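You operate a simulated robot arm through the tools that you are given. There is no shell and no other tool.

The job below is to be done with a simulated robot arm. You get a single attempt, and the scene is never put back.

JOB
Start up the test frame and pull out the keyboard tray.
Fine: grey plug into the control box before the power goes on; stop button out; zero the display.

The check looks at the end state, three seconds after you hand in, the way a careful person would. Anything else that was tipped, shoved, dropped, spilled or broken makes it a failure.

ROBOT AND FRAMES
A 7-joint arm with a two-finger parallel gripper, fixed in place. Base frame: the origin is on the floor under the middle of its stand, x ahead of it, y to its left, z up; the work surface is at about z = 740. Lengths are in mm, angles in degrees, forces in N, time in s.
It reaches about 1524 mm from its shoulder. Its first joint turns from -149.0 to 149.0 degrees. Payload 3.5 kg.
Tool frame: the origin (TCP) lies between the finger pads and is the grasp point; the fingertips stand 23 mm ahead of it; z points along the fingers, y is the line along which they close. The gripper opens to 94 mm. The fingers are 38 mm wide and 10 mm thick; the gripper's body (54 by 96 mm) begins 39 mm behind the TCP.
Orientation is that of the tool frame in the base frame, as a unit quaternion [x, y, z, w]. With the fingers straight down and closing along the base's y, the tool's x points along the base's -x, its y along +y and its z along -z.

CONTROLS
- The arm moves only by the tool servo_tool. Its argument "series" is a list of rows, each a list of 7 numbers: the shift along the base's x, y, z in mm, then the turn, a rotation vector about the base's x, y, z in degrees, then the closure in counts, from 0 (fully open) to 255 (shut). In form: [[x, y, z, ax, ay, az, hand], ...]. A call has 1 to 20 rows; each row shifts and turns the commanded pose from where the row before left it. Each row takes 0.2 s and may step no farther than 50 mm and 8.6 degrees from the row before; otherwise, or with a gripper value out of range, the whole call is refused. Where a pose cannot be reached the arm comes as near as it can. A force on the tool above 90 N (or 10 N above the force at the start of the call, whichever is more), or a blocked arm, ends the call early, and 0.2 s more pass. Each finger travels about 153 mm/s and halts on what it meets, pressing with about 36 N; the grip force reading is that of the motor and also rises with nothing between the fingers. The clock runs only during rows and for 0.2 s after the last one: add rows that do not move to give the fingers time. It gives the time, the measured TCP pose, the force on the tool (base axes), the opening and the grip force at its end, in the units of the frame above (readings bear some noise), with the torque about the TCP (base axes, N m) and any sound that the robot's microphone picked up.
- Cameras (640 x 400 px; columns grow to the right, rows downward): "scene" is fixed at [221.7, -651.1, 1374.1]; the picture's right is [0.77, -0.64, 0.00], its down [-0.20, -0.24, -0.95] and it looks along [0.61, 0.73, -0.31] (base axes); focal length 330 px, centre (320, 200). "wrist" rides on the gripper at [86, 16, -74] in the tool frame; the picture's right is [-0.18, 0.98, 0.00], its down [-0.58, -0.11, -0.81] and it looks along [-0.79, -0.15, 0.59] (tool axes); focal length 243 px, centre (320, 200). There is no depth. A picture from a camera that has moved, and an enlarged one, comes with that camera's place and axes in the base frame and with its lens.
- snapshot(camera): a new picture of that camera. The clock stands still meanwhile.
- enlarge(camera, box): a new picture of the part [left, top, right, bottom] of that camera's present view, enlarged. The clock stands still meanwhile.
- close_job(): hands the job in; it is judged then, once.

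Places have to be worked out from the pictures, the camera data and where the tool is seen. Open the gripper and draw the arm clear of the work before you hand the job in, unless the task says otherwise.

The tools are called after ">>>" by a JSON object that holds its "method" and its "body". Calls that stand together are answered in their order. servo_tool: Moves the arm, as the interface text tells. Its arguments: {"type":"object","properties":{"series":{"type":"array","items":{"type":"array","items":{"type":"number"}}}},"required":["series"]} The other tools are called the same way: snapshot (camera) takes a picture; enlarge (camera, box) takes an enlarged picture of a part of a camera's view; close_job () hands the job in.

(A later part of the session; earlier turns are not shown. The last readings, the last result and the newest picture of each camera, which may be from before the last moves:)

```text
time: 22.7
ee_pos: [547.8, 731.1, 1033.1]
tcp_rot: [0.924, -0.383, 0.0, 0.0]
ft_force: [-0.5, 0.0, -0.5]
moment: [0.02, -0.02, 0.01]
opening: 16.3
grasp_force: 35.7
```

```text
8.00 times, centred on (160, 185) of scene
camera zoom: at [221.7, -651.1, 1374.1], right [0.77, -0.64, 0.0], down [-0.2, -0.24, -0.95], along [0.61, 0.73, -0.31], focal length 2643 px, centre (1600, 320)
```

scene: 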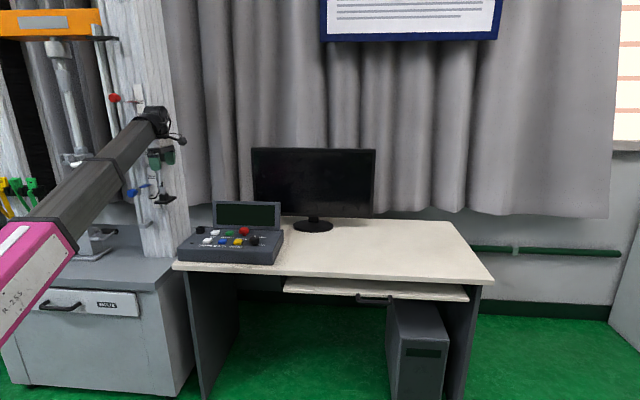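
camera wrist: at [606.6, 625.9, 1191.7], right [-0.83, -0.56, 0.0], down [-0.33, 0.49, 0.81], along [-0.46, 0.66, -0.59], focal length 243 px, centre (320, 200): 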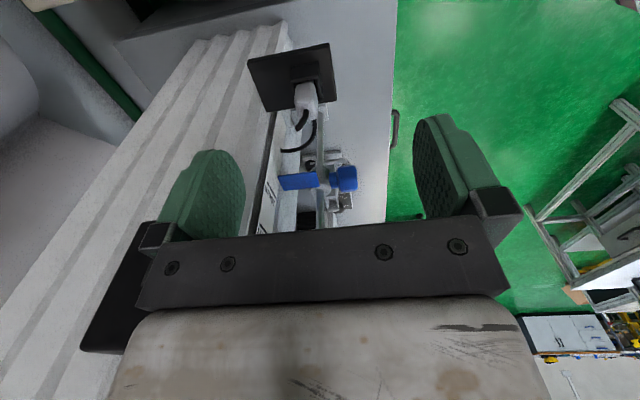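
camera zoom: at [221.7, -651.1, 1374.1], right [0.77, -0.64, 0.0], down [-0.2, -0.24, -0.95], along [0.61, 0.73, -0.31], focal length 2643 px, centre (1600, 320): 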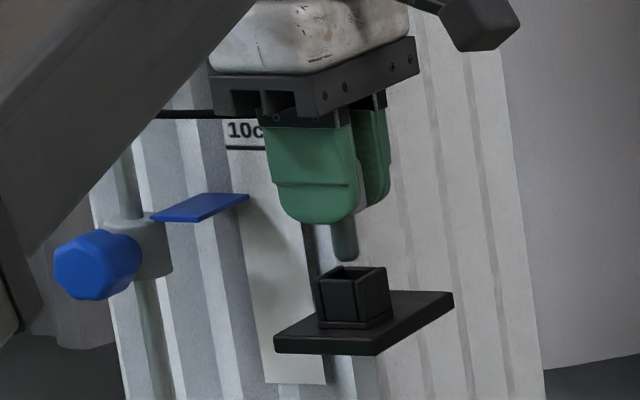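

The pin has left the holder cleanly. I raise a few millimetres more and retreat straight away from the column, then check the plug and cable.

>>> {"method": "servo_tool", "body": {"series": [[0, 0, 4, 0, 0, 0, 255], [-2, -2, 3, 0, 0, 0, 255], [-5, -5, 0, 0, 0, 0, 255], [-7, -7, 0, 0, 0, 0, 255], [-8, -8, 0, 0, 0, 0, 255], [-8, -8, 0, 0, 0, 0, 255], [-5, -5, 0, 0, 0, 0, 255], [0, 0, 0, 0, 0, 0, 255]]}}

>>> {"method": "snapshot", "body": {"camera": "wrist"}}

>>> {"method": "enlarge", "body": {"camera": "scene", "box": [110, 140, 210, 220]}}

```text
time: 24.5
ee_pos: [513.1, 695.2, 1041.0]
tcp_rot: [0.924, -0.383, 0.001, 0.0]
ft_force: [0.6, -0.3, 0.9]
moment: [0.02, 0.03, -0.02]
opening: 16.7
grasp_force: 36.1
```

```text
taken
camera wrist: at [562.6, 623.5, 1115.8], right [-0.83, -0.56, 0.0], down [-0.33, 0.49, 0.81], along [-0.46, 0.67, -0.59], focal length 243 px, centre (320, 200)
```

wrist: 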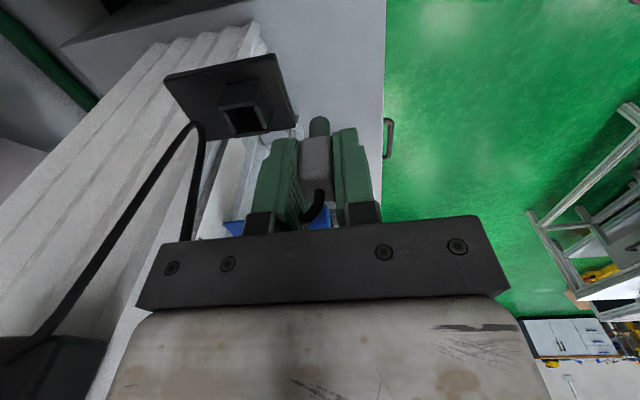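

```text
5.00 times, centred on (160, 180) of scene
camera zoom: at [221.7, -651.1, 1374.1], right [0.77, -0.64, 0.0], down [-0.2, -0.24, -0.95], along [0.61, 0.73, -0.31], focal length 1652 px, centre (1120, 300)
```

zoom: 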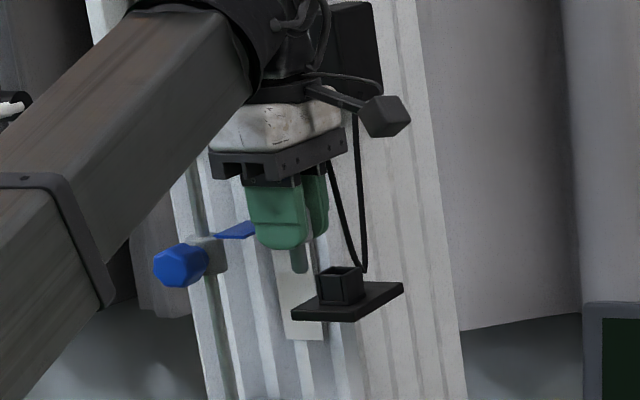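

The cable turns out to be a flexible lead from the black box on the column to the plug, hanging free. I carry the plug over toward the control box socket, keeping height first, then come down a little to look.

>>> {"method": "servo_tool", "body": {"series": [[8, 0, 2, 0, 0, 0, 255], [14, -1, 2, 0, 0, 0, 255], [18, -1, 0, 0, 0, 0, 255], [18, -1, 0, 0, 0, 0, 255], [18, -1, 0, 0, 0, 0, 255], [18, -1, 0, 0, 0, 0, 255], [18, -1, -5, 0, 0, 0, 255], [18, 0, -15, 0, 0, 0, 255], [14, 0, -15, 0, 0, 0, 255], [5, 0, -15, 0, 0, 0, 255], [0, 0, -10, 0, 0, 0, 255], [0, 0, 0, 0, 0, 0, 255]]}}

>>> {"method": "snapshot", "body": {"camera": "wrist"}}

>>> {"method": "enlarge", "body": {"camera": "scene", "box": [130, 140, 290, 270]}}

```text
time: 27.1
ee_pos: [663.8, 690.2, 985.0]
tcp_rot: [0.924, -0.383, 0.0, 0.0]
ft_force: [-0.6, 0.0, 0.0]
moment: [-0.03, -0.01, 0.02]
opening: 16.4
grasp_force: 35.5
```

```text
taken
camera wrist: at [712.3, 618.0, 1059.8], right [-0.83, -0.56, 0.0], down [-0.33, 0.49, 0.81], along [-0.46, 0.67, -0.59], focal length 243 px, centre (320, 200)
```

wrist: 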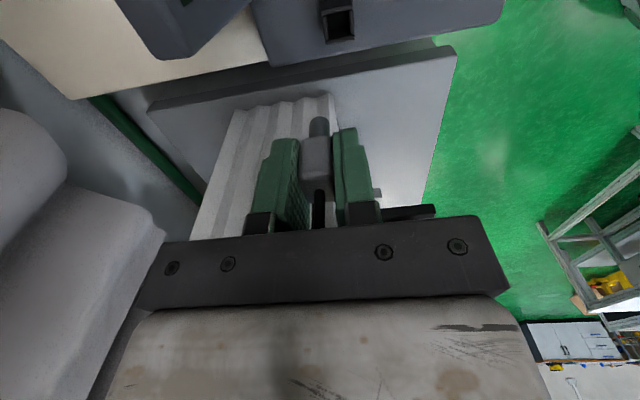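

```text
3.08 times, centred on (210, 205) of scene
camera zoom: at [221.7, -651.1, 1374.1], right [0.77, -0.64, 0.0], down [-0.2, -0.24, -0.95], along [0.61, 0.73, -0.31], focal length 1017 px, centre (658, 185)
```

zoom: 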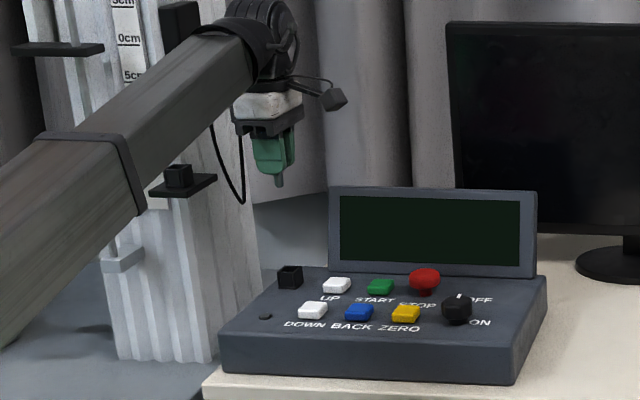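

The plug is held over the box and the socket shows near the top of the wrist view. I zoom there to fix its position.

>>> {"method": "enlarge", "body": {"camera": "wrist", "box": [260, 0, 420, 100]}}

>>> {"method": "enlarge", "body": {"camera": "scene", "box": [180, 170, 260, 240]}}

```text
4.00 times, centred on (340, 50) of wrist
camera zoom: at [712.3, 618.0, 1059.8], right [-0.83, -0.56, 0.0], down [-0.33, 0.49, 0.81], along [-0.46, 0.67, -0.59], focal length 970 px, centre (240, 800)
```

zoom: 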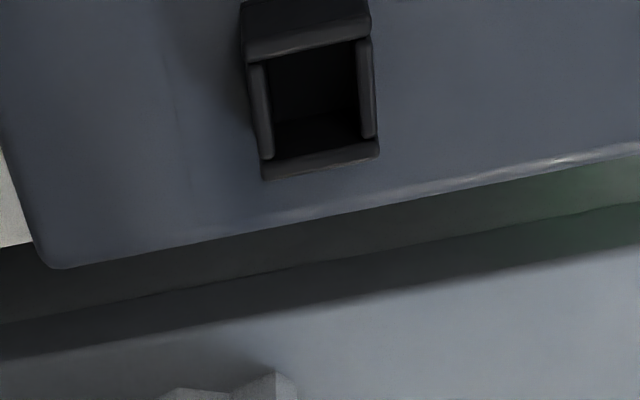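

```text
5.71 times, centred on (220, 205) of scene
camera zoom: at [221.7, -651.1, 1374.1], right [0.77, -0.64, 0.0], down [-0.2, -0.24, -0.95], along [0.61, 0.73, -0.31], focal length 1888 px, centre (891, 171)
```

zoom: 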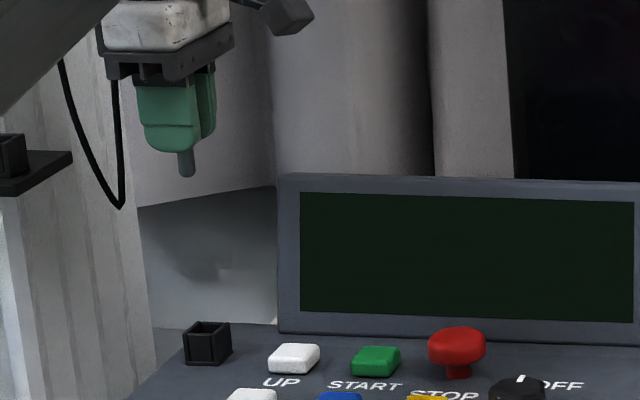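

The socket rim centre works out to about (655, 674, 824), and the screen is well behind it. I move over it and come down to z = 900, leaving the pin ~28 mm above the rim for a last check.

>>> {"method": "servo_tool", "body": {"series": [[-3, -6, -6, 0, 0, 0, 255], [-3.5, -6, -14, 0, 0, 0, 255], [-2, -4.6, -15, 0, 0, 0, 255], [0, 0, -15, 0, 0, 0, 255], [0, 0, -15, 0, 0, 0, 255], [0, 0, -12, 0, 0, 0, 255], [0, 0, -6, 0, 0, 0, 255], [0, 0, 0, 0, 0, 0, 255]]}}

>>> {"method": "enlarge", "body": {"camera": "wrist", "box": [240, 30, 400, 130]}}

>>> {"method": "enlarge", "body": {"camera": "scene", "box": [180, 180, 240, 240]}}

>>> {"method": "snapshot", "body": {"camera": "wrist"}}

```text
time: 28.9
ee_pos: [654.5, 674.2, 901.5]
tcp_rot: [0.924, -0.383, 0.0, 0.0]
ft_force: [-0.1, 1.3, -0.5]
moment: [0.0, -0.02, 0.0]
opening: 16.6
grasp_force: 35.6
```

```text
4.00 times, centred on (320, 80) of wrist
camera zoom: at [703.7, 601.5, 976.6], right [-0.83, -0.56, 0.0], down [-0.33, 0.49, 0.81], along [-0.45, 0.67, -0.59], focal length 970 px, centre (320, 680)
```

zoom: 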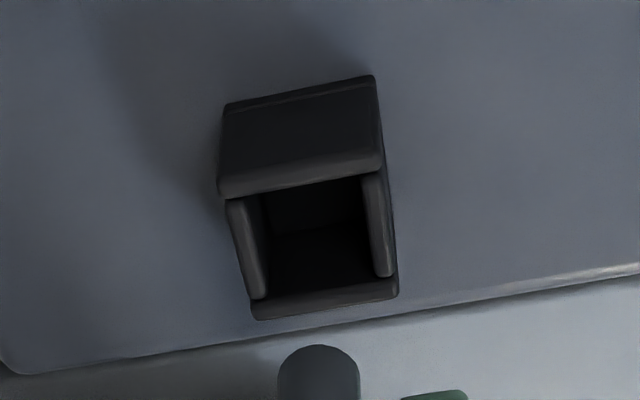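

```text
6.67 times, centred on (210, 210) of scene
camera zoom: at [221.7, -651.1, 1374.1], right [0.77, -0.64, 0.0], down [-0.2, -0.24, -0.95], along [0.61, 0.73, -0.31], focal length 2203 px, centre (1053, 133)
```

zoom: 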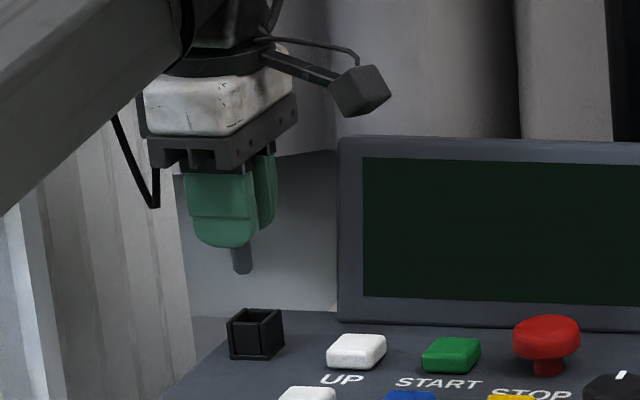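

```text
taken
camera wrist: at [703.7, 601.5, 976.6], right [-0.83, -0.56, 0.0], down [-0.33, 0.49, 0.81], along [-0.45, 0.67, -0.59], focal length 243 px, centre (320, 200)
```

wrist: 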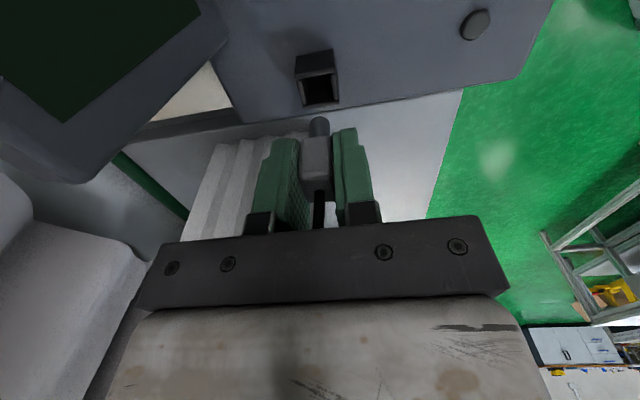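

The pin and socket centre agree within about 1 mm. I descend slowly to start the insertion and watch the force.

>>> {"method": "servo_tool", "body": {"series": [[0.4, 0.2, -6, 0, 0, 0, 255], [0, 0, -10, 0, 0, 0, 255], [0, 0, -8, 0, 0, 0, 255], [0, 0, -6, 0, 0, 0, 255], [0, 0, -5, 0, 0, 0, 255], [0, 0, -4, 0, 0, 0, 255], [0, 0, -3, 0, 0, 0, 255], [0, 0, 0, 0, 0, 0, 255]]}}

>>> {"method": "enlarge", "body": {"camera": "wrist", "box": [240, 60, 400, 160]}}

>>> {"method": "enlarge", "body": {"camera": "scene", "box": [180, 190, 240, 240]}}

```text
time: 30.7
ee_pos: [655.3, 673.2, 858.8]
tcp_rot: [0.924, -0.383, 0.0, 0.0]
ft_force: [-0.2, -0.1, -0.9]
moment: [0.0, -0.02, -0.03]
opening: 16.5
grasp_force: 35.6
```

```text
4.00 times, centred on (320, 110) of wrist
camera zoom: at [704.2, 601.6, 934.7], right [-0.83, -0.56, 0.0], down [-0.33, 0.49, 0.81], along [-0.46, 0.67, -0.59], focal length 970 px, centre (320, 560)
```

zoom: 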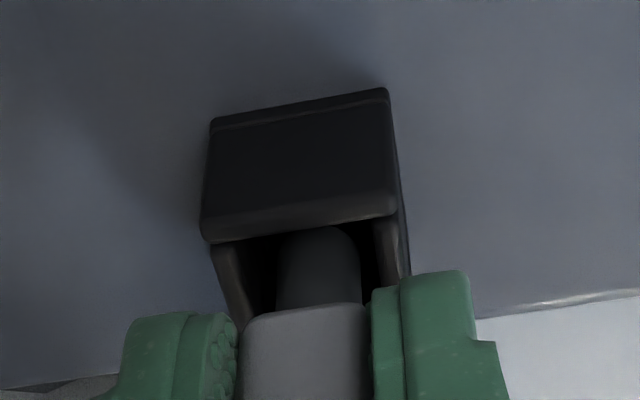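

```text
8.00 times, centred on (210, 215) of scene
camera zoom: at [221.7, -651.1, 1374.1], right [0.77, -0.64, 0.0], down [-0.2, -0.24, -0.95], along [0.61, 0.73, -0.31], focal length 2643 px, centre (1200, 80)
```

zoom: 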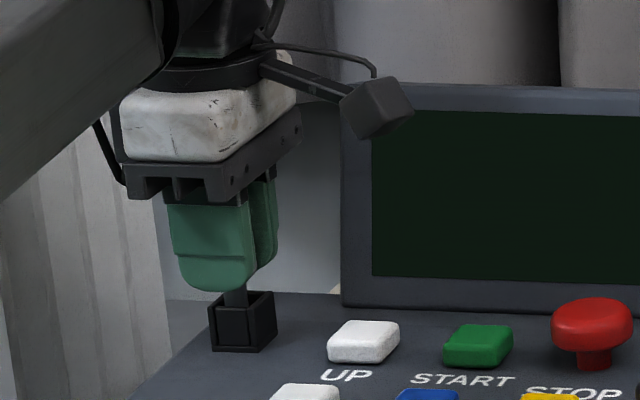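

The pin is inside the socket with no force. I continue down to the expected seating height of about 849, in small steps.

>>> {"method": "servo_tool", "body": {"series": [[0, 0, -3, 0, 0, 0, 255], [0, 0, -3, 0, 0, 0, 255], [0, 0, -2, 0, 0, 0, 255], [0, 0, -2, 0, 0, 0, 255], [0, 0, 0, 0, 0, 0, 255]]}}

>>> {"method": "enlarge", "body": {"camera": "wrist", "box": [240, 60, 400, 160]}}

>>> {"method": "enlarge", "body": {"camera": "scene", "box": [180, 190, 240, 240]}}

```text
time: 31.9
ee_pos: [656.3, 674.7, 849.8]
tcp_rot: [0.924, -0.382, 0.0, 0.0]
ft_force: [0.4, 0.1, 2.0]
moment: [-0.03, 0.04, -0.06]
opening: 16.4
grasp_force: 35.9
```

```text
4.00 times, centred on (320, 110) of wrist
camera zoom: at [704.3, 601.6, 924.9], right [-0.83, -0.56, 0.0], down [-0.33, 0.49, 0.81], along [-0.46, 0.67, -0.59], focal length 970 px, centre (320, 560)
```

zoom: 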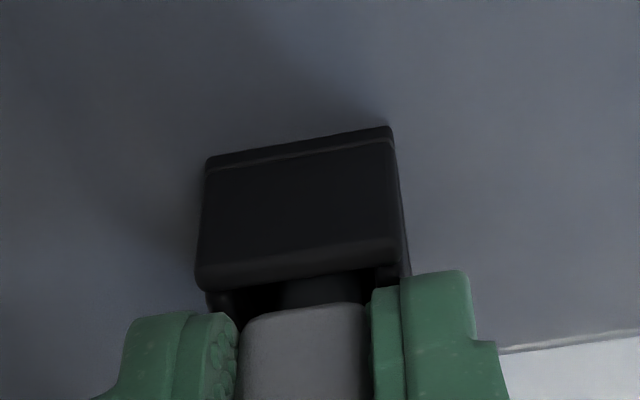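

```text
8.00 times, centred on (210, 215) of scene
camera zoom: at [221.7, -651.1, 1374.1], right [0.77, -0.64, 0.0], down [-0.2, -0.24, -0.95], along [0.61, 0.73, -0.31], focal length 2643 px, centre (1200, 80)
```

zoom: 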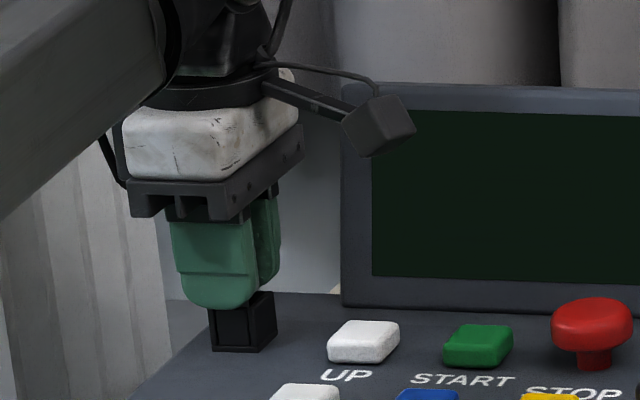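

Slight gap remains between the plug body and the rim compared with how it sat in its holder. I go on in 1.5 mm steps, watching for the seating force.

>>> {"method": "servo_tool", "body": {"series": [[0, 0, -1.5, 0, 0, 0, 255], [0, 0, -1.5, 0, 0, 0, 255], [0, 0, 0, 0, 0, 0, 255]]}}

>>> {"method": "enlarge", "body": {"camera": "wrist", "box": [240, 60, 400, 160]}}

```text
time: 32.7
ee_pos: [655.1, 673.9, 849.0]
tcp_rot: [0.924, -0.383, 0.001, -0.002]
ft_force: [0.9, 2.1, 47.3]
moment: [-0.09, 0.16, -0.02]
opening: 16.3
grasp_force: 35.8
```

```text
4.00 times, centred on (320, 110) of wrist
camera zoom: at [704.0, 601.2, 924.1], right [-0.83, -0.56, 0.0], down [-0.34, 0.49, 0.81], along [-0.45, 0.67, -0.59], focal length 970 px, centre (320, 560)
```

zoom: 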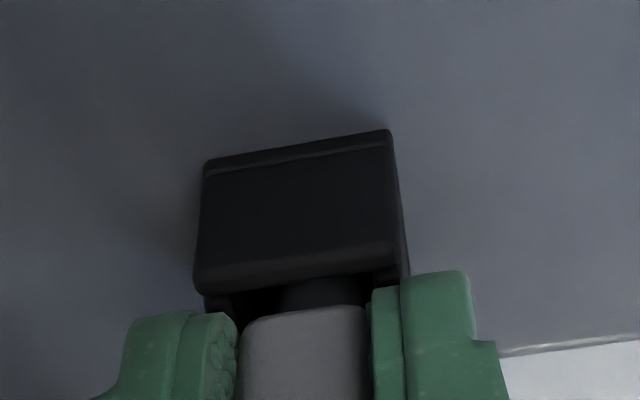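

Force rose to 47 N at z = 849, exactly the height matching its seated position in the parked holder, and the gap to the rim matches the parked picture. The plug is seated; I relax the push and open the fingers partway.

>>> {"method": "servo_tool", "body": {"series": [[0, 0, 1, 0, 0, 0, 255], [0, 0, 0.8, 0, 0, 0, 255], [0, 0, 0, 0, 0, 0, 220], [0, 0, 0, 0, 0, 0, 160], [0, 0, 0, 0, 0, 0, 100], [0, 0, 0, 0, 0, 0, 100]]}}

>>> {"method": "enlarge", "body": {"camera": "wrist", "box": [220, 60, 420, 185]}}

>>> {"method": "enlarge", "body": {"camera": "scene", "box": [180, 190, 240, 240]}}

```text
time: 34.1
ee_pos: [653.6, 673.2, 848.3]
tcp_rot: [0.924, -0.383, 0.001, 0.001]
ft_force: [0.9, 0.4, 0.5]
moment: [-0.01, -0.01, 0.0]
opening: 57.5
grasp_force: 0.0
```

```text
3.20 times, centred on (320, 122) of wrist
camera zoom: at [703.5, 600.9, 922.8], right [-0.83, -0.56, 0.0], down [-0.33, 0.49, 0.81], along [-0.46, 0.66, -0.59], focal length 776 px, centre (320, 448)
```

zoom: 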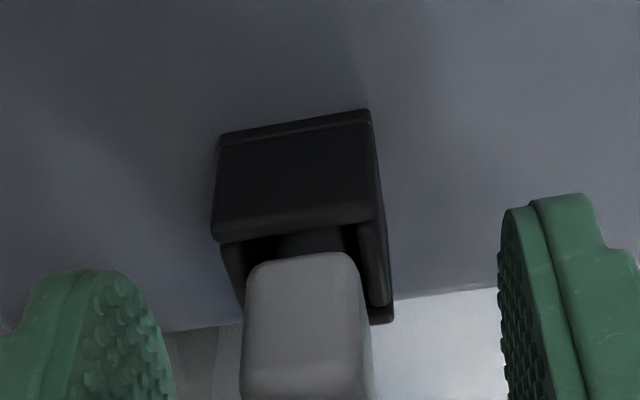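

```text
8.00 times, centred on (210, 215) of scene
camera zoom: at [221.7, -651.1, 1374.1], right [0.77, -0.64, 0.0], down [-0.2, -0.24, -0.95], along [0.61, 0.73, -0.31], focal length 2643 px, centre (1200, 80)
```

zoom: 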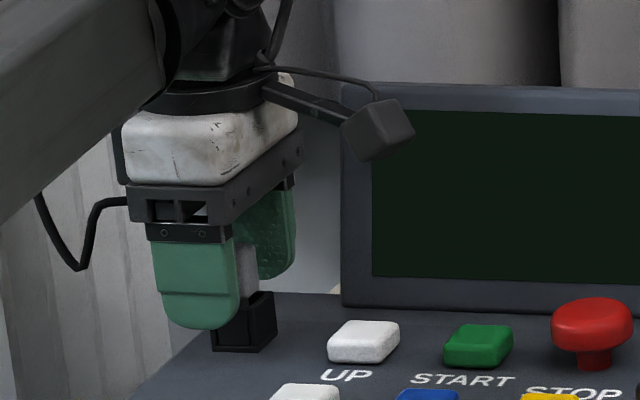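

The plug stands in the socket on its own. I check the cable's path around the hand before lifting.

>>> {"method": "snapshot", "body": {"camera": "wrist"}}

>>> {"method": "enlarge", "body": {"camera": "scene", "box": [150, 130, 250, 240]}}

```text
taken
camera wrist: at [703.5, 600.9, 922.8], right [-0.83, -0.56, 0.0], down [-0.33, 0.49, 0.81], along [-0.46, 0.66, -0.59], focal length 243 px, centre (320, 200)
```

wrist: 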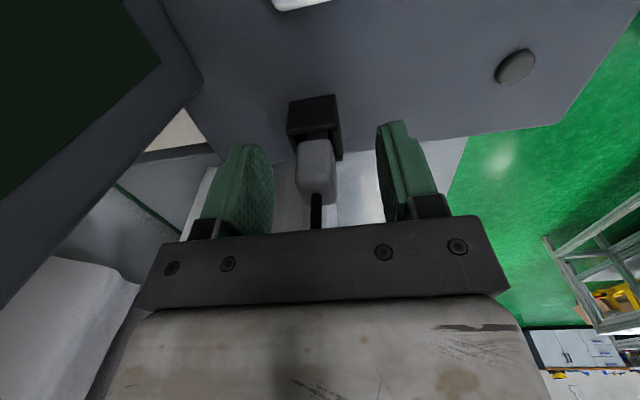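

```text
3.64 times, centred on (200, 185) of scene
camera zoom: at [221.7, -651.1, 1374.1], right [0.77, -0.64, 0.0], down [-0.2, -0.24, -0.95], along [0.61, 0.73, -0.31], focal length 1202 px, centre (756, 254)
```

zoom: 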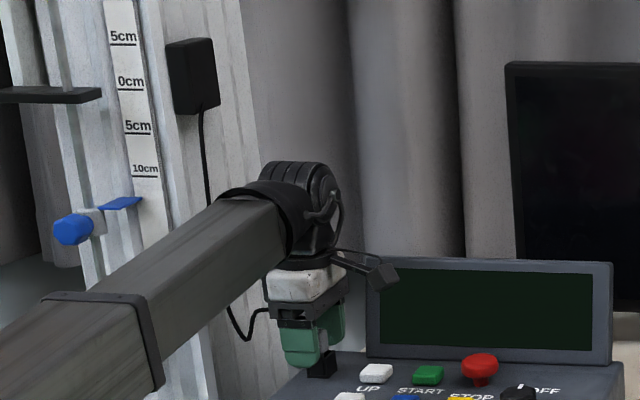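

The cable leaves on the far (+w) side between the fingers, so a straight lift should free it. I rise slowly and check the plug stays put.

>>> {"method": "servo_tool", "body": {"series": [[0, 0, 5, 0, 0, 0, 100], [0, 0, 8, 0, 0, 0, 100], [0, 0, 10, 0, 0, 0, 100], [0, 0, 12, 0, 0, 0, 100], [0, 0, 15, 0, 0, 0, 100], [0, 0, 15, 0, 0, 0, 100], [0, 0, 15, 0, 0, 0, 100], [0, 0, 10, 0, 0, 0, 100], [0, 0, 0, 0, 0, 0, 100]]}}

>>> {"method": "snapshot", "body": {"camera": "wrist"}}

>>> {"method": "enlarge", "body": {"camera": "scene", "box": [150, 130, 250, 240]}}

```text
time: 36.1
ee_pos: [655.3, 673.7, 937.3]
tcp_rot: [0.924, -0.383, 0.0, 0.0]
ft_force: [0.5, 0.5, -0.2]
moment: [0.02, 0.02, -0.02]
opening: 57.4
grasp_force: 0.0
```

```text
taken
camera wrist: at [704.4, 601.0, 1013.8], right [-0.83, -0.56, 0.0], down [-0.33, 0.49, 0.81], along [-0.46, 0.67, -0.59], focal length 243 px, centre (320, 200)
```

wrist: 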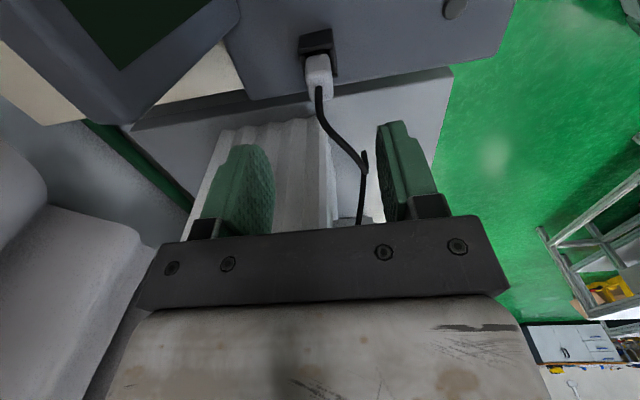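

```text
3.64 times, centred on (200, 185) of scene
camera zoom: at [221.7, -651.1, 1374.1], right [0.77, -0.64, 0.0], down [-0.2, -0.24, -0.95], along [0.61, 0.73, -0.31], focal length 1202 px, centre (756, 254)
```

zoom: 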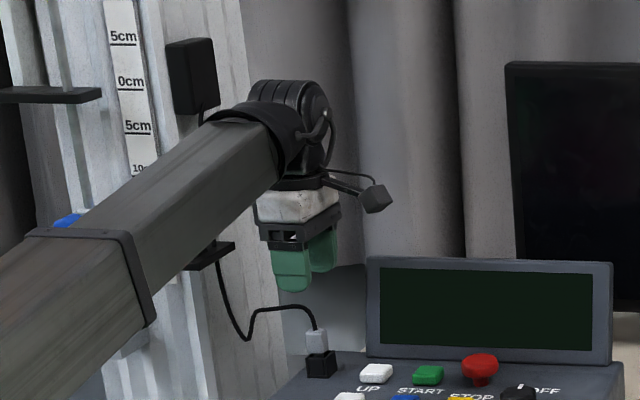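

The plug stays seated with its cable running free to the column box. Next I carry the open hand over to the red STOP button (about (782, 526)) to inspect it and the knob.

>>> {"method": "servo_tool", "body": {"series": [[2, -2, 6, 0, 0, 0, 100], [8, -10, 6, 0, 0, 0, 100], [12, -14, 2, 0, 0, 0, 100], [12, -14, 0, 0, 0, 0, 100], [12, -14, 0, 0, 0, 0, 100], [12, -14, 0, 0, 0, 0, 100], [12, -14, 0, 0, 0, 0, 100], [12, -14, 0, 0, 0, 0, 100], [12, -14, 0, 0, 0, 0, 100], [12, -14, 0, 0, 0, 0, 100], [12, -14, 0, 0, 0, 0, 100], [6, -7, 0, 0, 0, 0, 100], [2, -3, 0, 0, 0, 0, 100], [0, 0, 0, 0, 0, 0, 100]]}}

>>> {"method": "snapshot", "body": {"camera": "wrist"}}

>>> {"method": "enlarge", "body": {"camera": "wrist", "box": [220, 0, 420, 125]}}

>>> {"method": "enlarge", "body": {"camera": "scene", "box": [180, 170, 300, 270]}}

```text
time: 39.1
ee_pos: [781.9, 525.6, 952.3]
tcp_rot: [0.924, -0.382, 0.0, 0.0]
ft_force: [-1.5, -0.5, 0.0]
moment: [0.0, -0.03, -0.04]
opening: 57.0
grasp_force: 0.0
```

```text
taken
camera wrist: at [830.0, 453.5, 1028.1], right [-0.83, -0.56, 0.0], down [-0.33, 0.49, 0.81], along [-0.46, 0.67, -0.59], focal length 243 px, centre (320, 200)
```

wrist: 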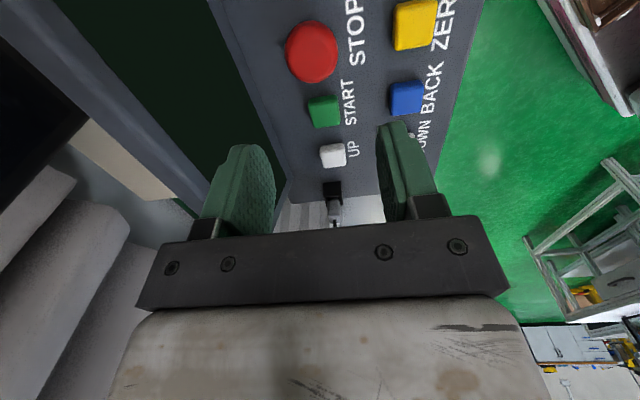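

```text
3.20 times, centred on (320, 62) of wrist
camera zoom: at [830.0, 453.5, 1028.1], right [-0.83, -0.56, 0.0], down [-0.33, 0.49, 0.81], along [-0.46, 0.67, -0.59], focal length 776 px, centre (320, 640)
```

zoom: 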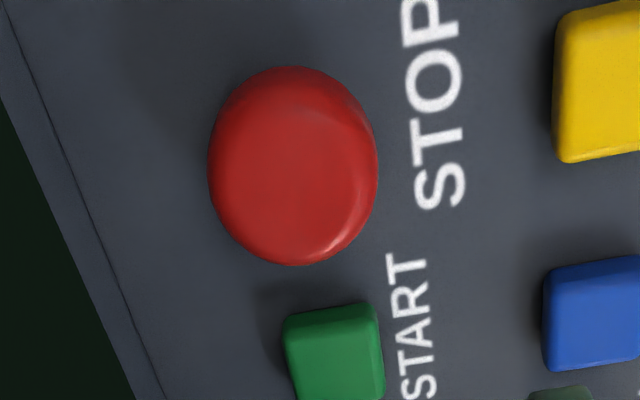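

```text
4.00 times, centred on (240, 220) of scene
camera zoom: at [221.7, -651.1, 1374.1], right [0.77, -0.64, 0.0], down [-0.2, -0.24, -0.95], along [0.61, 0.73, -0.31], focal length 1322 px, centre (640, 120)
```

zoom: 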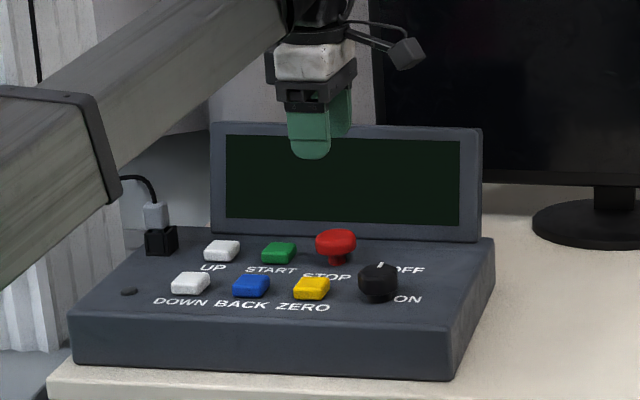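

The mushroom cap is about 40 mm wide, centred near (787, 527) with mid-height z ≈ 822. I record its present height in a close scene zoom, then lower the open fingers around it.

>>> {"method": "enlarge", "body": {"camera": "scene", "box": [228, 215, 268, 245]}}

>>> {"method": "servo_tool", "body": {"series": [[2, 0.5, -10, 0, 0, 0, 90], [3, 1, -18, 0, 0, 0, 90], [0, 0, -20, 0, 0, 0, 90], [0, 0, -20, 0, 0, 0, 90], [0, 0, -15, 0, 0, 0, 90], [0, 0, -8, 0, 0, 0, 90], [0, 0, 0, 0, 0, 0, 90]]}}

>>> {"method": "snapshot", "body": {"camera": "wrist"}}

>>> {"method": "enlarge", "body": {"camera": "scene", "box": [200, 180, 280, 250]}}

```text
13.33 times, centred on (248, 230) of scene
camera zoom: at [221.7, -651.1, 1374.1], right [0.77, -0.64, 0.0], down [-0.2, -0.24, -0.95], along [0.61, 0.73, -0.31], focal length 4406 px, centre (1280, -200)
```

zoom: 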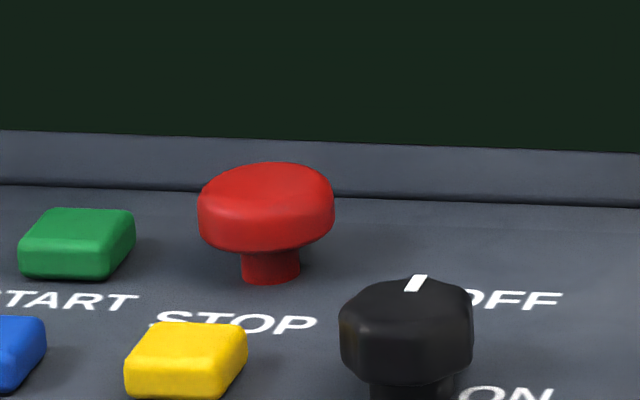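

```text
time: 40.7
ee_pos: [786.0, 527.1, 860.7]
tcp_rot: [0.924, -0.382, 0.0, 0.0]
ft_force: [-0.1, -0.4, 0.7]
moment: [0.02, 0.01, 0.02]
opening: 60.8
grasp_force: 0.2
```

```text
taken
camera wrist: at [835.0, 455.4, 936.7], right [-0.83, -0.56, 0.0], down [-0.33, 0.49, 0.81], along [-0.46, 0.67, -0.59], focal length 243 px, centre (320, 200)
```

wrist: 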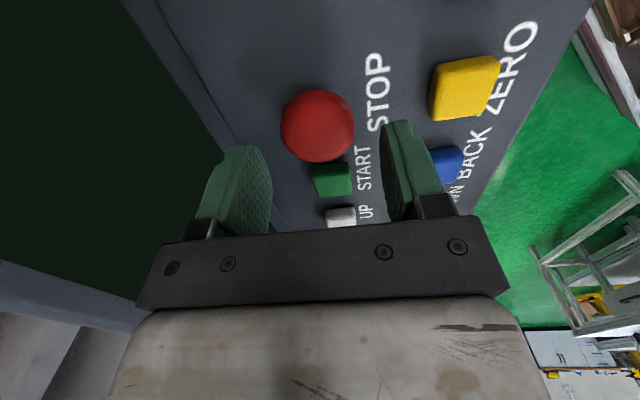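

```text
5.71 times, centred on (240, 215) of scene
camera zoom: at [221.7, -651.1, 1374.1], right [0.77, -0.64, 0.0], down [-0.2, -0.24, -0.95], along [0.61, 0.73, -0.31], focal length 1888 px, centre (777, 114)
```

zoom: 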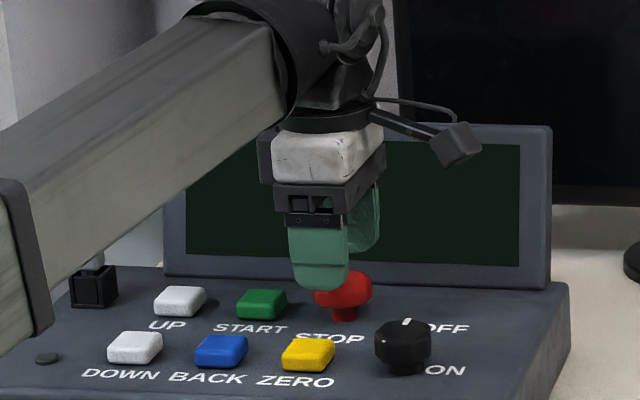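

The cap is centred between the fingers within 3 mm. I shift slightly and go down so the pads bracket the cap, tips about 10 mm above the panel.

>>> {"method": "servo_tool", "body": {"series": [[1.5, -0.3, -8, 0, 0, 0, 90], [1, -0.2, -10, 0, 0, 0, 90], [0, 0, -8, 0, 0, 0, 90], [0, 0, -3, 0, 0, 0, 90], [0, 0, 0, 0, 0, 0, 90]]}}

>>> {"method": "enlarge", "body": {"camera": "wrist", "box": [200, 50, 440, 200]}}

>>> {"method": "enlarge", "body": {"camera": "scene", "box": [220, 200, 276, 245]}}

```text
time: 41.9
ee_pos: [787.8, 527.1, 832.6]
tcp_rot: [0.924, -0.383, 0.0, 0.0]
ft_force: [-0.4, -0.3, -0.4]
moment: [-0.01, -0.03, 0.01]
opening: 60.6
grasp_force: 0.0
```

```text
2.67 times, centred on (320, 125) of wrist
camera zoom: at [837.4, 454.7, 907.6], right [-0.83, -0.56, 0.0], down [-0.33, 0.49, 0.81], along [-0.46, 0.67, -0.59], focal length 647 px, centre (320, 400)
```

zoom: 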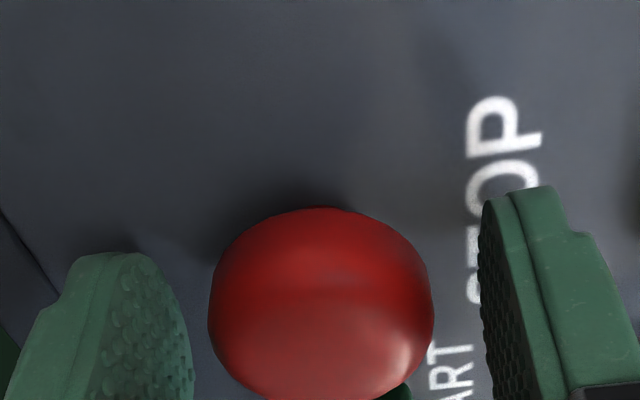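

```text
8.89 times, centred on (248, 222) of scene
camera zoom: at [221.7, -651.1, 1374.1], right [0.77, -0.64, 0.0], down [-0.2, -0.24, -0.95], along [0.61, 0.73, -0.31], focal length 2937 px, centre (960, 0)
```

zoom: 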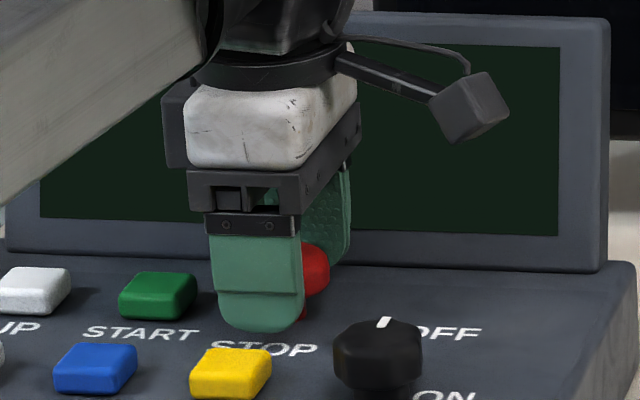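

The pads straddle the cap. I close on it and then ease upward 1–2 mm at a time to see whether it comes out.

>>> {"method": "servo_tool", "body": {"series": [[0, 0, 0, 0, 0, 0, 120], [0, 0, 0, 0, 0, 0, 170], [0, 0, 0, 0, 0, 0, 255], [0, 0, 0, 0, 0, 0, 255]]}}

>>> {"method": "servo_tool", "body": {"series": [[0, 0, 1, 0, 0, 0, 255], [0, 0, 1, 0, 0, 0, 255], [0, 0, 0, 0, 0, 0, 255]]}}

>>> {"method": "enlarge", "body": {"camera": "scene", "box": [220, 200, 276, 245]}}

```text
time: 42.9
ee_pos: [788.0, 526.8, 832.2]
tcp_rot: [0.924, -0.382, 0.0, 0.0]
ft_force: [0.7, 1.3, -0.3]
moment: [0.01, -0.03, -0.01]
opening: 40.6
grasp_force: 45.4
```

```text
time: 43.7
ee_pos: [787.4, 527.0, 834.2]
tcp_rot: [0.924, -0.383, 0.0, 0.001]
ft_force: [0.0, 0.8, -1.5]
moment: [0.0, -0.01, -0.05]
opening: 40.5
grasp_force: 44.3
```

```text
8.89 times, centred on (248, 222) of scene
camera zoom: at [221.7, -651.1, 1374.1], right [0.77, -0.64, 0.0], down [-0.2, -0.24, -0.95], along [0.61, 0.73, -0.31], focal length 2937 px, centre (960, 0)
```

zoom: 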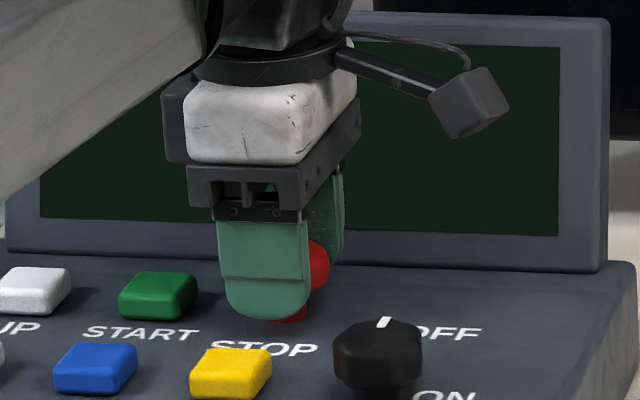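

It rose 2 mm with almost no resistance. I continue upward in small steps, watching the pull force.

>>> {"method": "servo_tool", "body": {"series": [[0, 0, 1, 0, 0, 0, 255], [0, 0, 1, 0, 0, 0, 255], [0, 0, 1, 0, 0, 0, 255], [0, 0, 0, 0, 0, 0, 255]]}}

>>> {"method": "enlarge", "body": {"camera": "scene", "box": [220, 200, 276, 245]}}

>>> {"method": "enlarge", "body": {"camera": "wrist", "box": [200, 50, 440, 200]}}

```text
time: 44.7
ee_pos: [787.6, 527.4, 838.4]
tcp_rot: [0.924, -0.383, 0.0, 0.0]
ft_force: [-1.0, -1.1, -1.1]
moment: [0.01, 0.03, 0.01]
opening: 40.4
grasp_force: 45.5
```

```text
8.89 times, centred on (248, 222) of scene
camera zoom: at [221.7, -651.1, 1374.1], right [0.77, -0.64, 0.0], down [-0.2, -0.24, -0.95], along [0.61, 0.73, -0.31], focal length 2937 px, centre (960, 0)
```

zoom: 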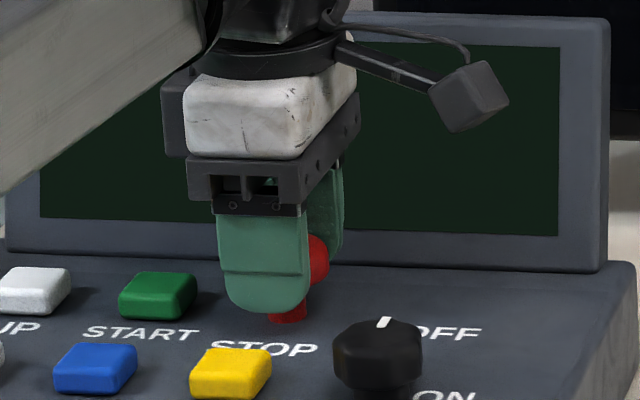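

```text
2.67 times, centred on (320, 125) of wrist
camera zoom: at [837.5, 454.7, 912.8], right [-0.83, -0.56, 0.0], down [-0.33, 0.49, 0.81], along [-0.46, 0.67, -0.59], focal length 647 px, centre (320, 400)
```

zoom: 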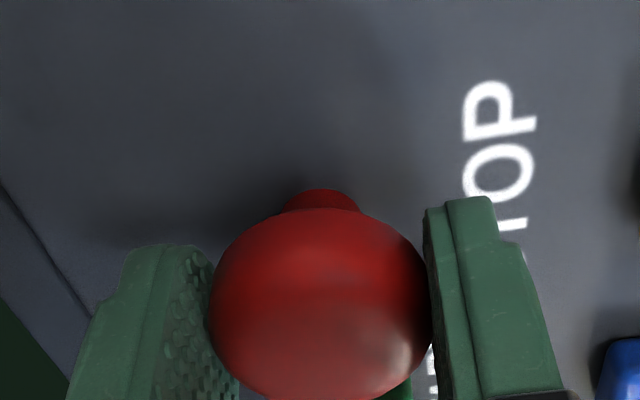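

The red cap is coming up with the hand and more stem shows, so it was pushed in and is now being pulled out. I continue gently to find the end of its travel.

>>> {"method": "servo_tool", "body": {"series": [[0, 0, 1, 0, 0, 0, 255], [0, 0, 1, 0, 0, 0, 255], [0, 0, 0, 0, 0, 0, 255]]}}

>>> {"method": "enlarge", "body": {"camera": "wrist", "box": [200, 50, 440, 200]}}

```text
time: 45.5
ee_pos: [788.1, 526.0, 839.2]
tcp_rot: [0.924, -0.383, 0.0, 0.001]
ft_force: [-0.7, -1.1, 1.5]
moment: [0.0, 0.04, -0.02]
opening: 40.4
grasp_force: 44.4
```

```text
2.67 times, centred on (320, 125) of wrist
camera zoom: at [837.4, 454.7, 914.7], right [-0.83, -0.56, 0.0], down [-0.33, 0.49, 0.81], along [-0.46, 0.67, -0.59], focal length 647 px, centre (320, 400)
```

zoom: 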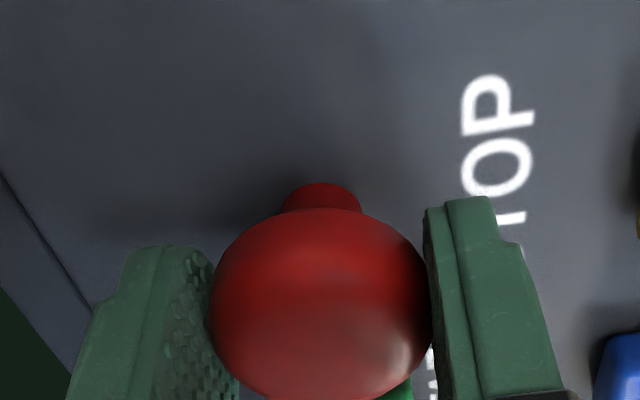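

Still no resistance after 7 mm. I keep going a couple of millimetres at a time.

>>> {"method": "servo_tool", "body": {"series": [[0, 0, 1, 0, 0, 0, 255], [0, 0, 1, 0, 0, 0, 255], [0, 0, 0, 0, 0, 0, 255]]}}

>>> {"method": "enlarge", "body": {"camera": "wrist", "box": [200, 50, 440, 200]}}

>>> {"method": "enlarge", "body": {"camera": "scene", "box": [220, 200, 276, 245]}}

```text
time: 46.3
ee_pos: [787.9, 527.8, 841.6]
tcp_rot: [0.924, -0.383, -0.001, 0.0]
ft_force: [-2.7, -0.5, 1.2]
moment: [0.0, -0.03, -0.04]
opening: 40.5
grasp_force: 44.7
```

```text
2.67 times, centred on (320, 125) of wrist
camera zoom: at [837.5, 454.7, 916.8], right [-0.83, -0.56, 0.0], down [-0.33, 0.49, 0.81], along [-0.46, 0.67, -0.59], focal length 647 px, centre (320, 400)
```

zoom: 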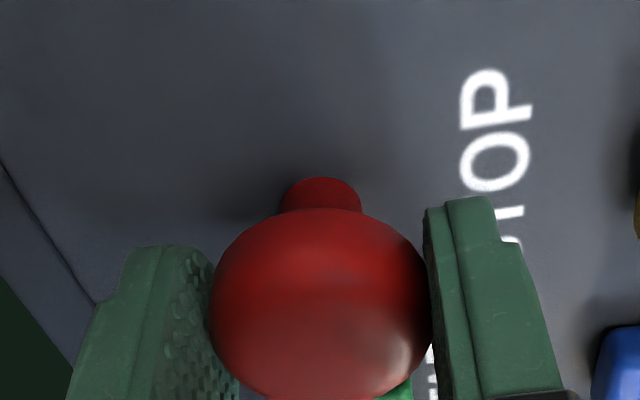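

```text
8.89 times, centred on (248, 222) of scene
camera zoom: at [221.7, -651.1, 1374.1], right [0.77, -0.64, 0.0], down [-0.2, -0.24, -0.95], along [0.61, 0.73, -0.31], focal length 2937 px, centre (960, 0)
```

zoom: 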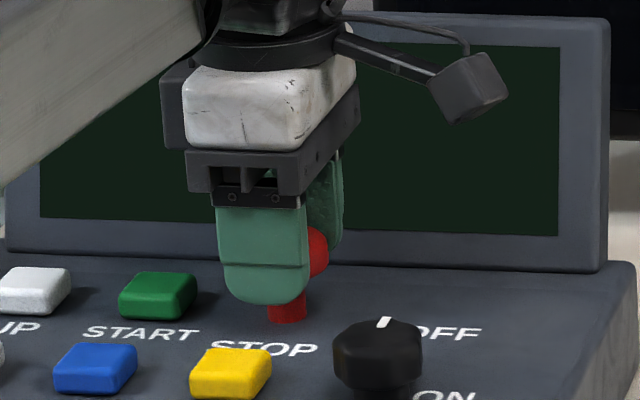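

The stem keeps extending freely at 9 mm. I go another 2 mm and watch for the end stop.

>>> {"method": "servo_tool", "body": {"series": [[0, 0, 1, 0, 0, 0, 255], [0, 0, 1, 0, 0, 0, 255], [0, 0, 0, 0, 0, 0, 255]]}}

>>> {"method": "servo_tool", "body": {"series": [[0, 0, 1, 0, 0, 0, 255], [0, 0, 0, 0, 0, 0, 255]]}}

>>> {"method": "enlarge", "body": {"camera": "wrist", "box": [200, 50, 440, 200]}}

```text
time: 47.1
ee_pos: [787.5, 528.1, 844.4]
tcp_rot: [0.924, -0.381, 0.0, 0.0]
ft_force: [-3.8, -3.8, -4.9]
moment: [-0.06, 0.06, 0.0]
opening: 40.5
grasp_force: 44.9
```

```text
time: 47.7
ee_pos: [790.0, 526.5, 843.7]
tcp_rot: [0.924, -0.383, 0.0, 0.001]
ft_force: [-3.5, -5.4, -16.0]
moment: [-0.1, 0.01, 0.03]
opening: 40.4
grasp_force: 45.6
```

```text
2.67 times, centred on (320, 125) of wrist
camera zoom: at [837.5, 454.8, 918.6], right [-0.83, -0.56, 0.0], down [-0.33, 0.49, 0.81], along [-0.46, 0.66, -0.59], focal length 647 px, centre (320, 400)
```

zoom: 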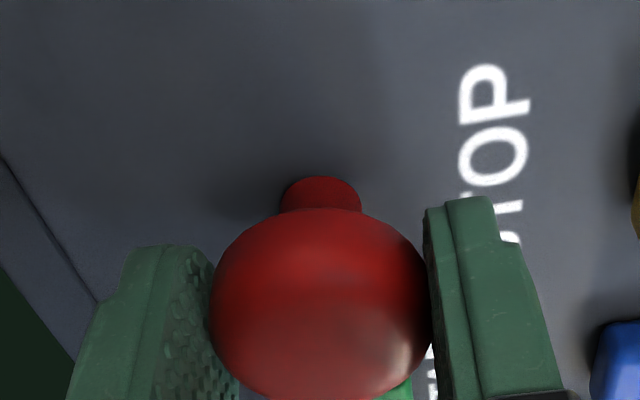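

The pull force has risen to 16 N: the button is at the end of its travel, fully out. I ease off 1 mm and release it.

>>> {"method": "servo_tool", "body": {"series": [[0, 0, -0.8, 0, 0, 0, 255], [0, 0, 0, 0, 0, 0, 200], [0, 0, 0, 0, 0, 0, 130], [0, 0, 0, 0, 0, 0, 90], [0, 0, 0, 0, 0, 0, 90]]}}

>>> {"method": "servo_tool", "body": {"series": [[0, 0, 5, 0, 0, 0, 90], [0, 0, 10, 0, 0, 0, 90], [0, 0, 15, 0, 0, 0, 90], [0, 0, 15, 0, 0, 0, 90], [0, 0, 15, 0, 0, 0, 90], [0, 0, 15, 0, 0, 0, 90], [0, 0, 5, 0, 0, 0, 90], [0, 0, 0, 0, 0, 0, 90]]}}

>>> {"method": "enlarge", "body": {"camera": "scene", "box": [228, 215, 268, 245]}}

>>> {"method": "snapshot", "body": {"camera": "wrist"}}

```text
time: 48.9
ee_pos: [788.3, 527.3, 842.9]
tcp_rot: [0.924, -0.383, 0.0, 0.0]
ft_force: [-0.8, 0.0, 0.3]
moment: [0.03, 0.0, 0.01]
opening: 60.6
grasp_force: 0.0
```

```text
time: 50.7
ee_pos: [788.3, 527.7, 924.9]
tcp_rot: [0.924, -0.382, 0.0, 0.0]
ft_force: [-0.4, 0.1, 0.7]
moment: [-0.01, 0.04, 0.01]
opening: 60.7
grasp_force: 0.1
```

```text
13.33 times, centred on (248, 230) of scene
camera zoom: at [221.7, -651.1, 1374.1], right [0.77, -0.64, 0.0], down [-0.2, -0.24, -0.95], along [0.61, 0.73, -0.31], focal length 4406 px, centre (1280, -200)
```

zoom: 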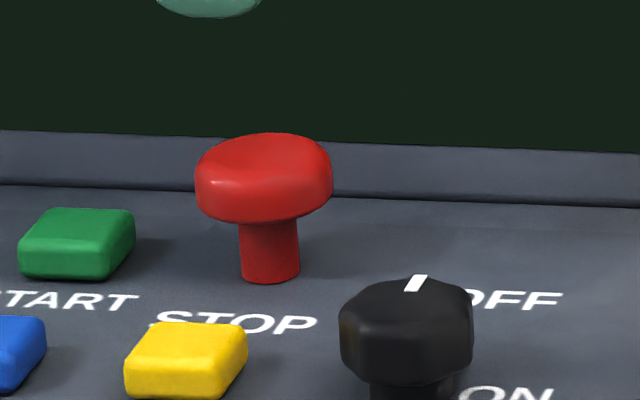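

```text
taken
camera wrist: at [837.8, 454.8, 999.1], right [-0.83, -0.56, 0.0], down [-0.33, 0.49, 0.81], along [-0.46, 0.67, -0.59], focal length 243 px, centre (320, 200)
```

wrist: 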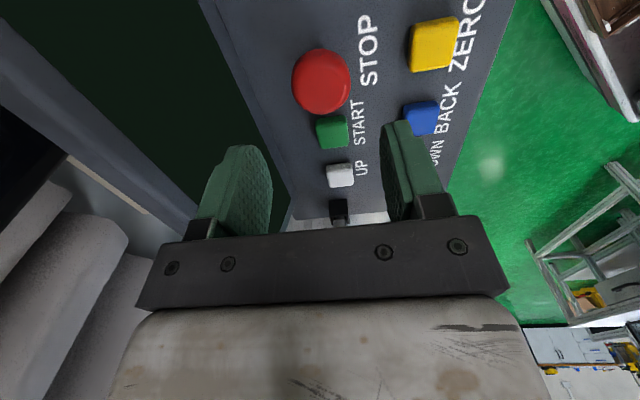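

STOP now stands ~10 mm higher and stays out. Next is the power knob near (776, 423); I move to hover over it.

>>> {"method": "servo_tool", "body": {"series": [[-1, -7, 3, 0, 0, 0, 90], [-2, -14, 5, 0, 0, 0, 90], [-2, -16, 5, 0, 0, 0, 90], [-2, -17, 2, 0, 0, 0, 90], [-2, -17, 0, 0, 0, 0, 90], [-2, -17, 0, 0, 0, 0, 90], [-1.6, -12, 0, 0, 0, 0, 90], [0, -4.7, 0, 0, 0, 0, 90], [0, 0, 0, 0, 0, 0, 90]]}}

>>> {"method": "snapshot", "body": {"camera": "wrist"}}

>>> {"method": "enlarge", "body": {"camera": "wrist", "box": [220, 0, 420, 125]}}

>>> {"method": "enlarge", "body": {"camera": "scene", "box": [234, 220, 274, 250]}}

```text
time: 52.7
ee_pos: [775.8, 421.8, 938.4]
tcp_rot: [0.924, -0.382, 0.0, 0.0]
ft_force: [0.1, 0.1, 0.1]
moment: [0.03, 0.04, 0.0]
opening: 60.7
grasp_force: 0.0
```

```text
taken
camera wrist: at [825.1, 349.6, 1013.7], right [-0.83, -0.56, 0.0], down [-0.33, 0.49, 0.81], along [-0.46, 0.67, -0.59], focal length 243 px, centre (320, 200)
```

wrist: 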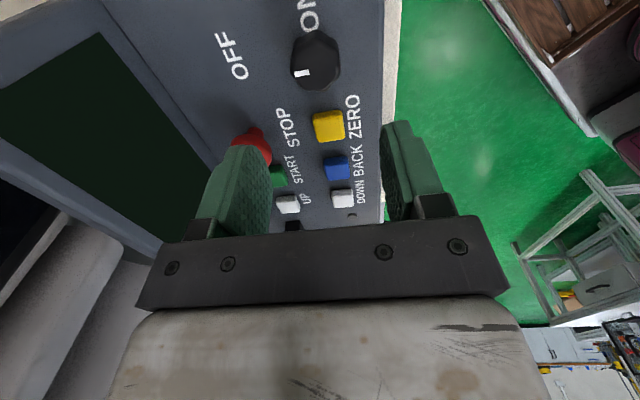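

```text
3.20 times, centred on (320, 62) of wrist
camera zoom: at [825.1, 349.6, 1013.7], right [-0.83, -0.56, 0.0], down [-0.33, 0.49, 0.81], along [-0.46, 0.67, -0.59], focal length 776 px, centre (320, 640)
```

zoom: 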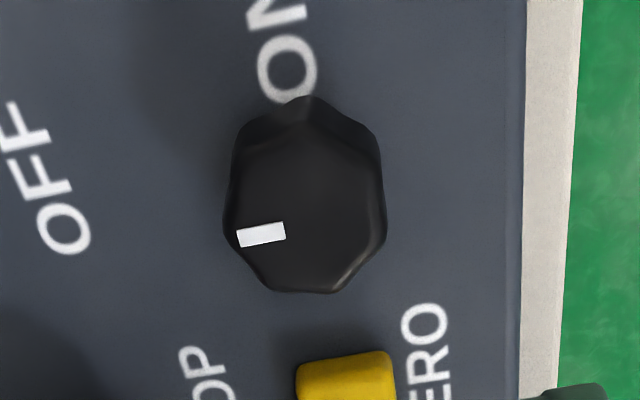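

```text
13.33 times, centred on (254, 235) of scene
camera zoom: at [221.7, -651.1, 1374.1], right [0.77, -0.64, 0.0], down [-0.2, -0.24, -0.95], along [0.61, 0.73, -0.31], focal length 4406 px, centre (1200, -267)
```

zoom: 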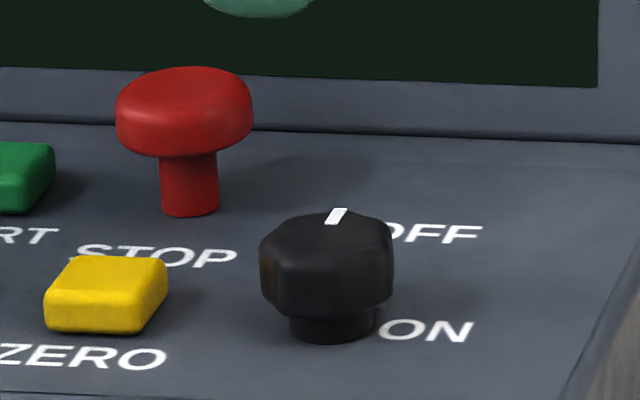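

The mark points straight back at OFF and ON lies 90° clockwise from it. I zoom on the knob to see how its facets lie before gripping.

>>> {"method": "enlarge", "body": {"camera": "wrist", "box": [280, 20, 350, 100]}}

>>> {"method": "enlarge", "body": {"camera": "scene", "box": [244, 228, 266, 246]}}

```text
5.00 times, centred on (315, 60) of wrist
camera zoom: at [825.1, 349.6, 1013.7], right [-0.83, -0.56, 0.0], down [-0.33, 0.49, 0.81], along [-0.46, 0.67, -0.59], focal length 1213 px, centre (345, 900)
```

zoom: 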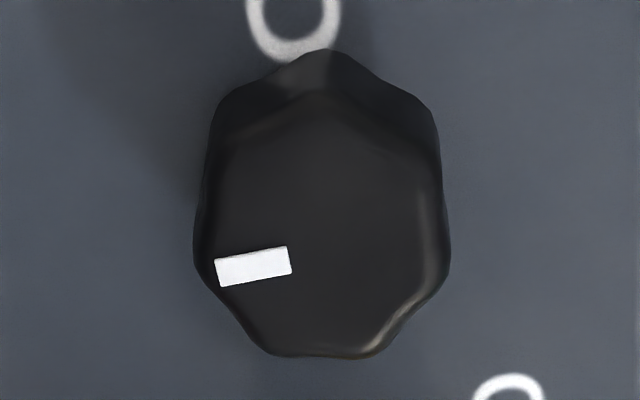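

```text
16.00 times, centred on (255, 237) of scene
camera zoom: at [221.7, -651.1, 1374.1], right [0.77, -0.64, 0.0], down [-0.2, -0.24, -0.95], along [0.61, 0.73, -0.31], focal length 5287 px, centre (1360, -392)
```

zoom: 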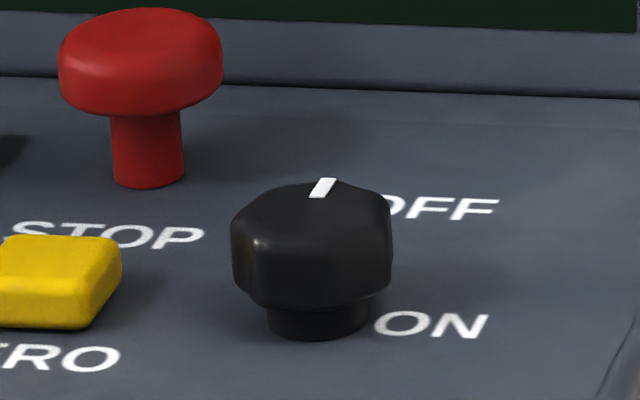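

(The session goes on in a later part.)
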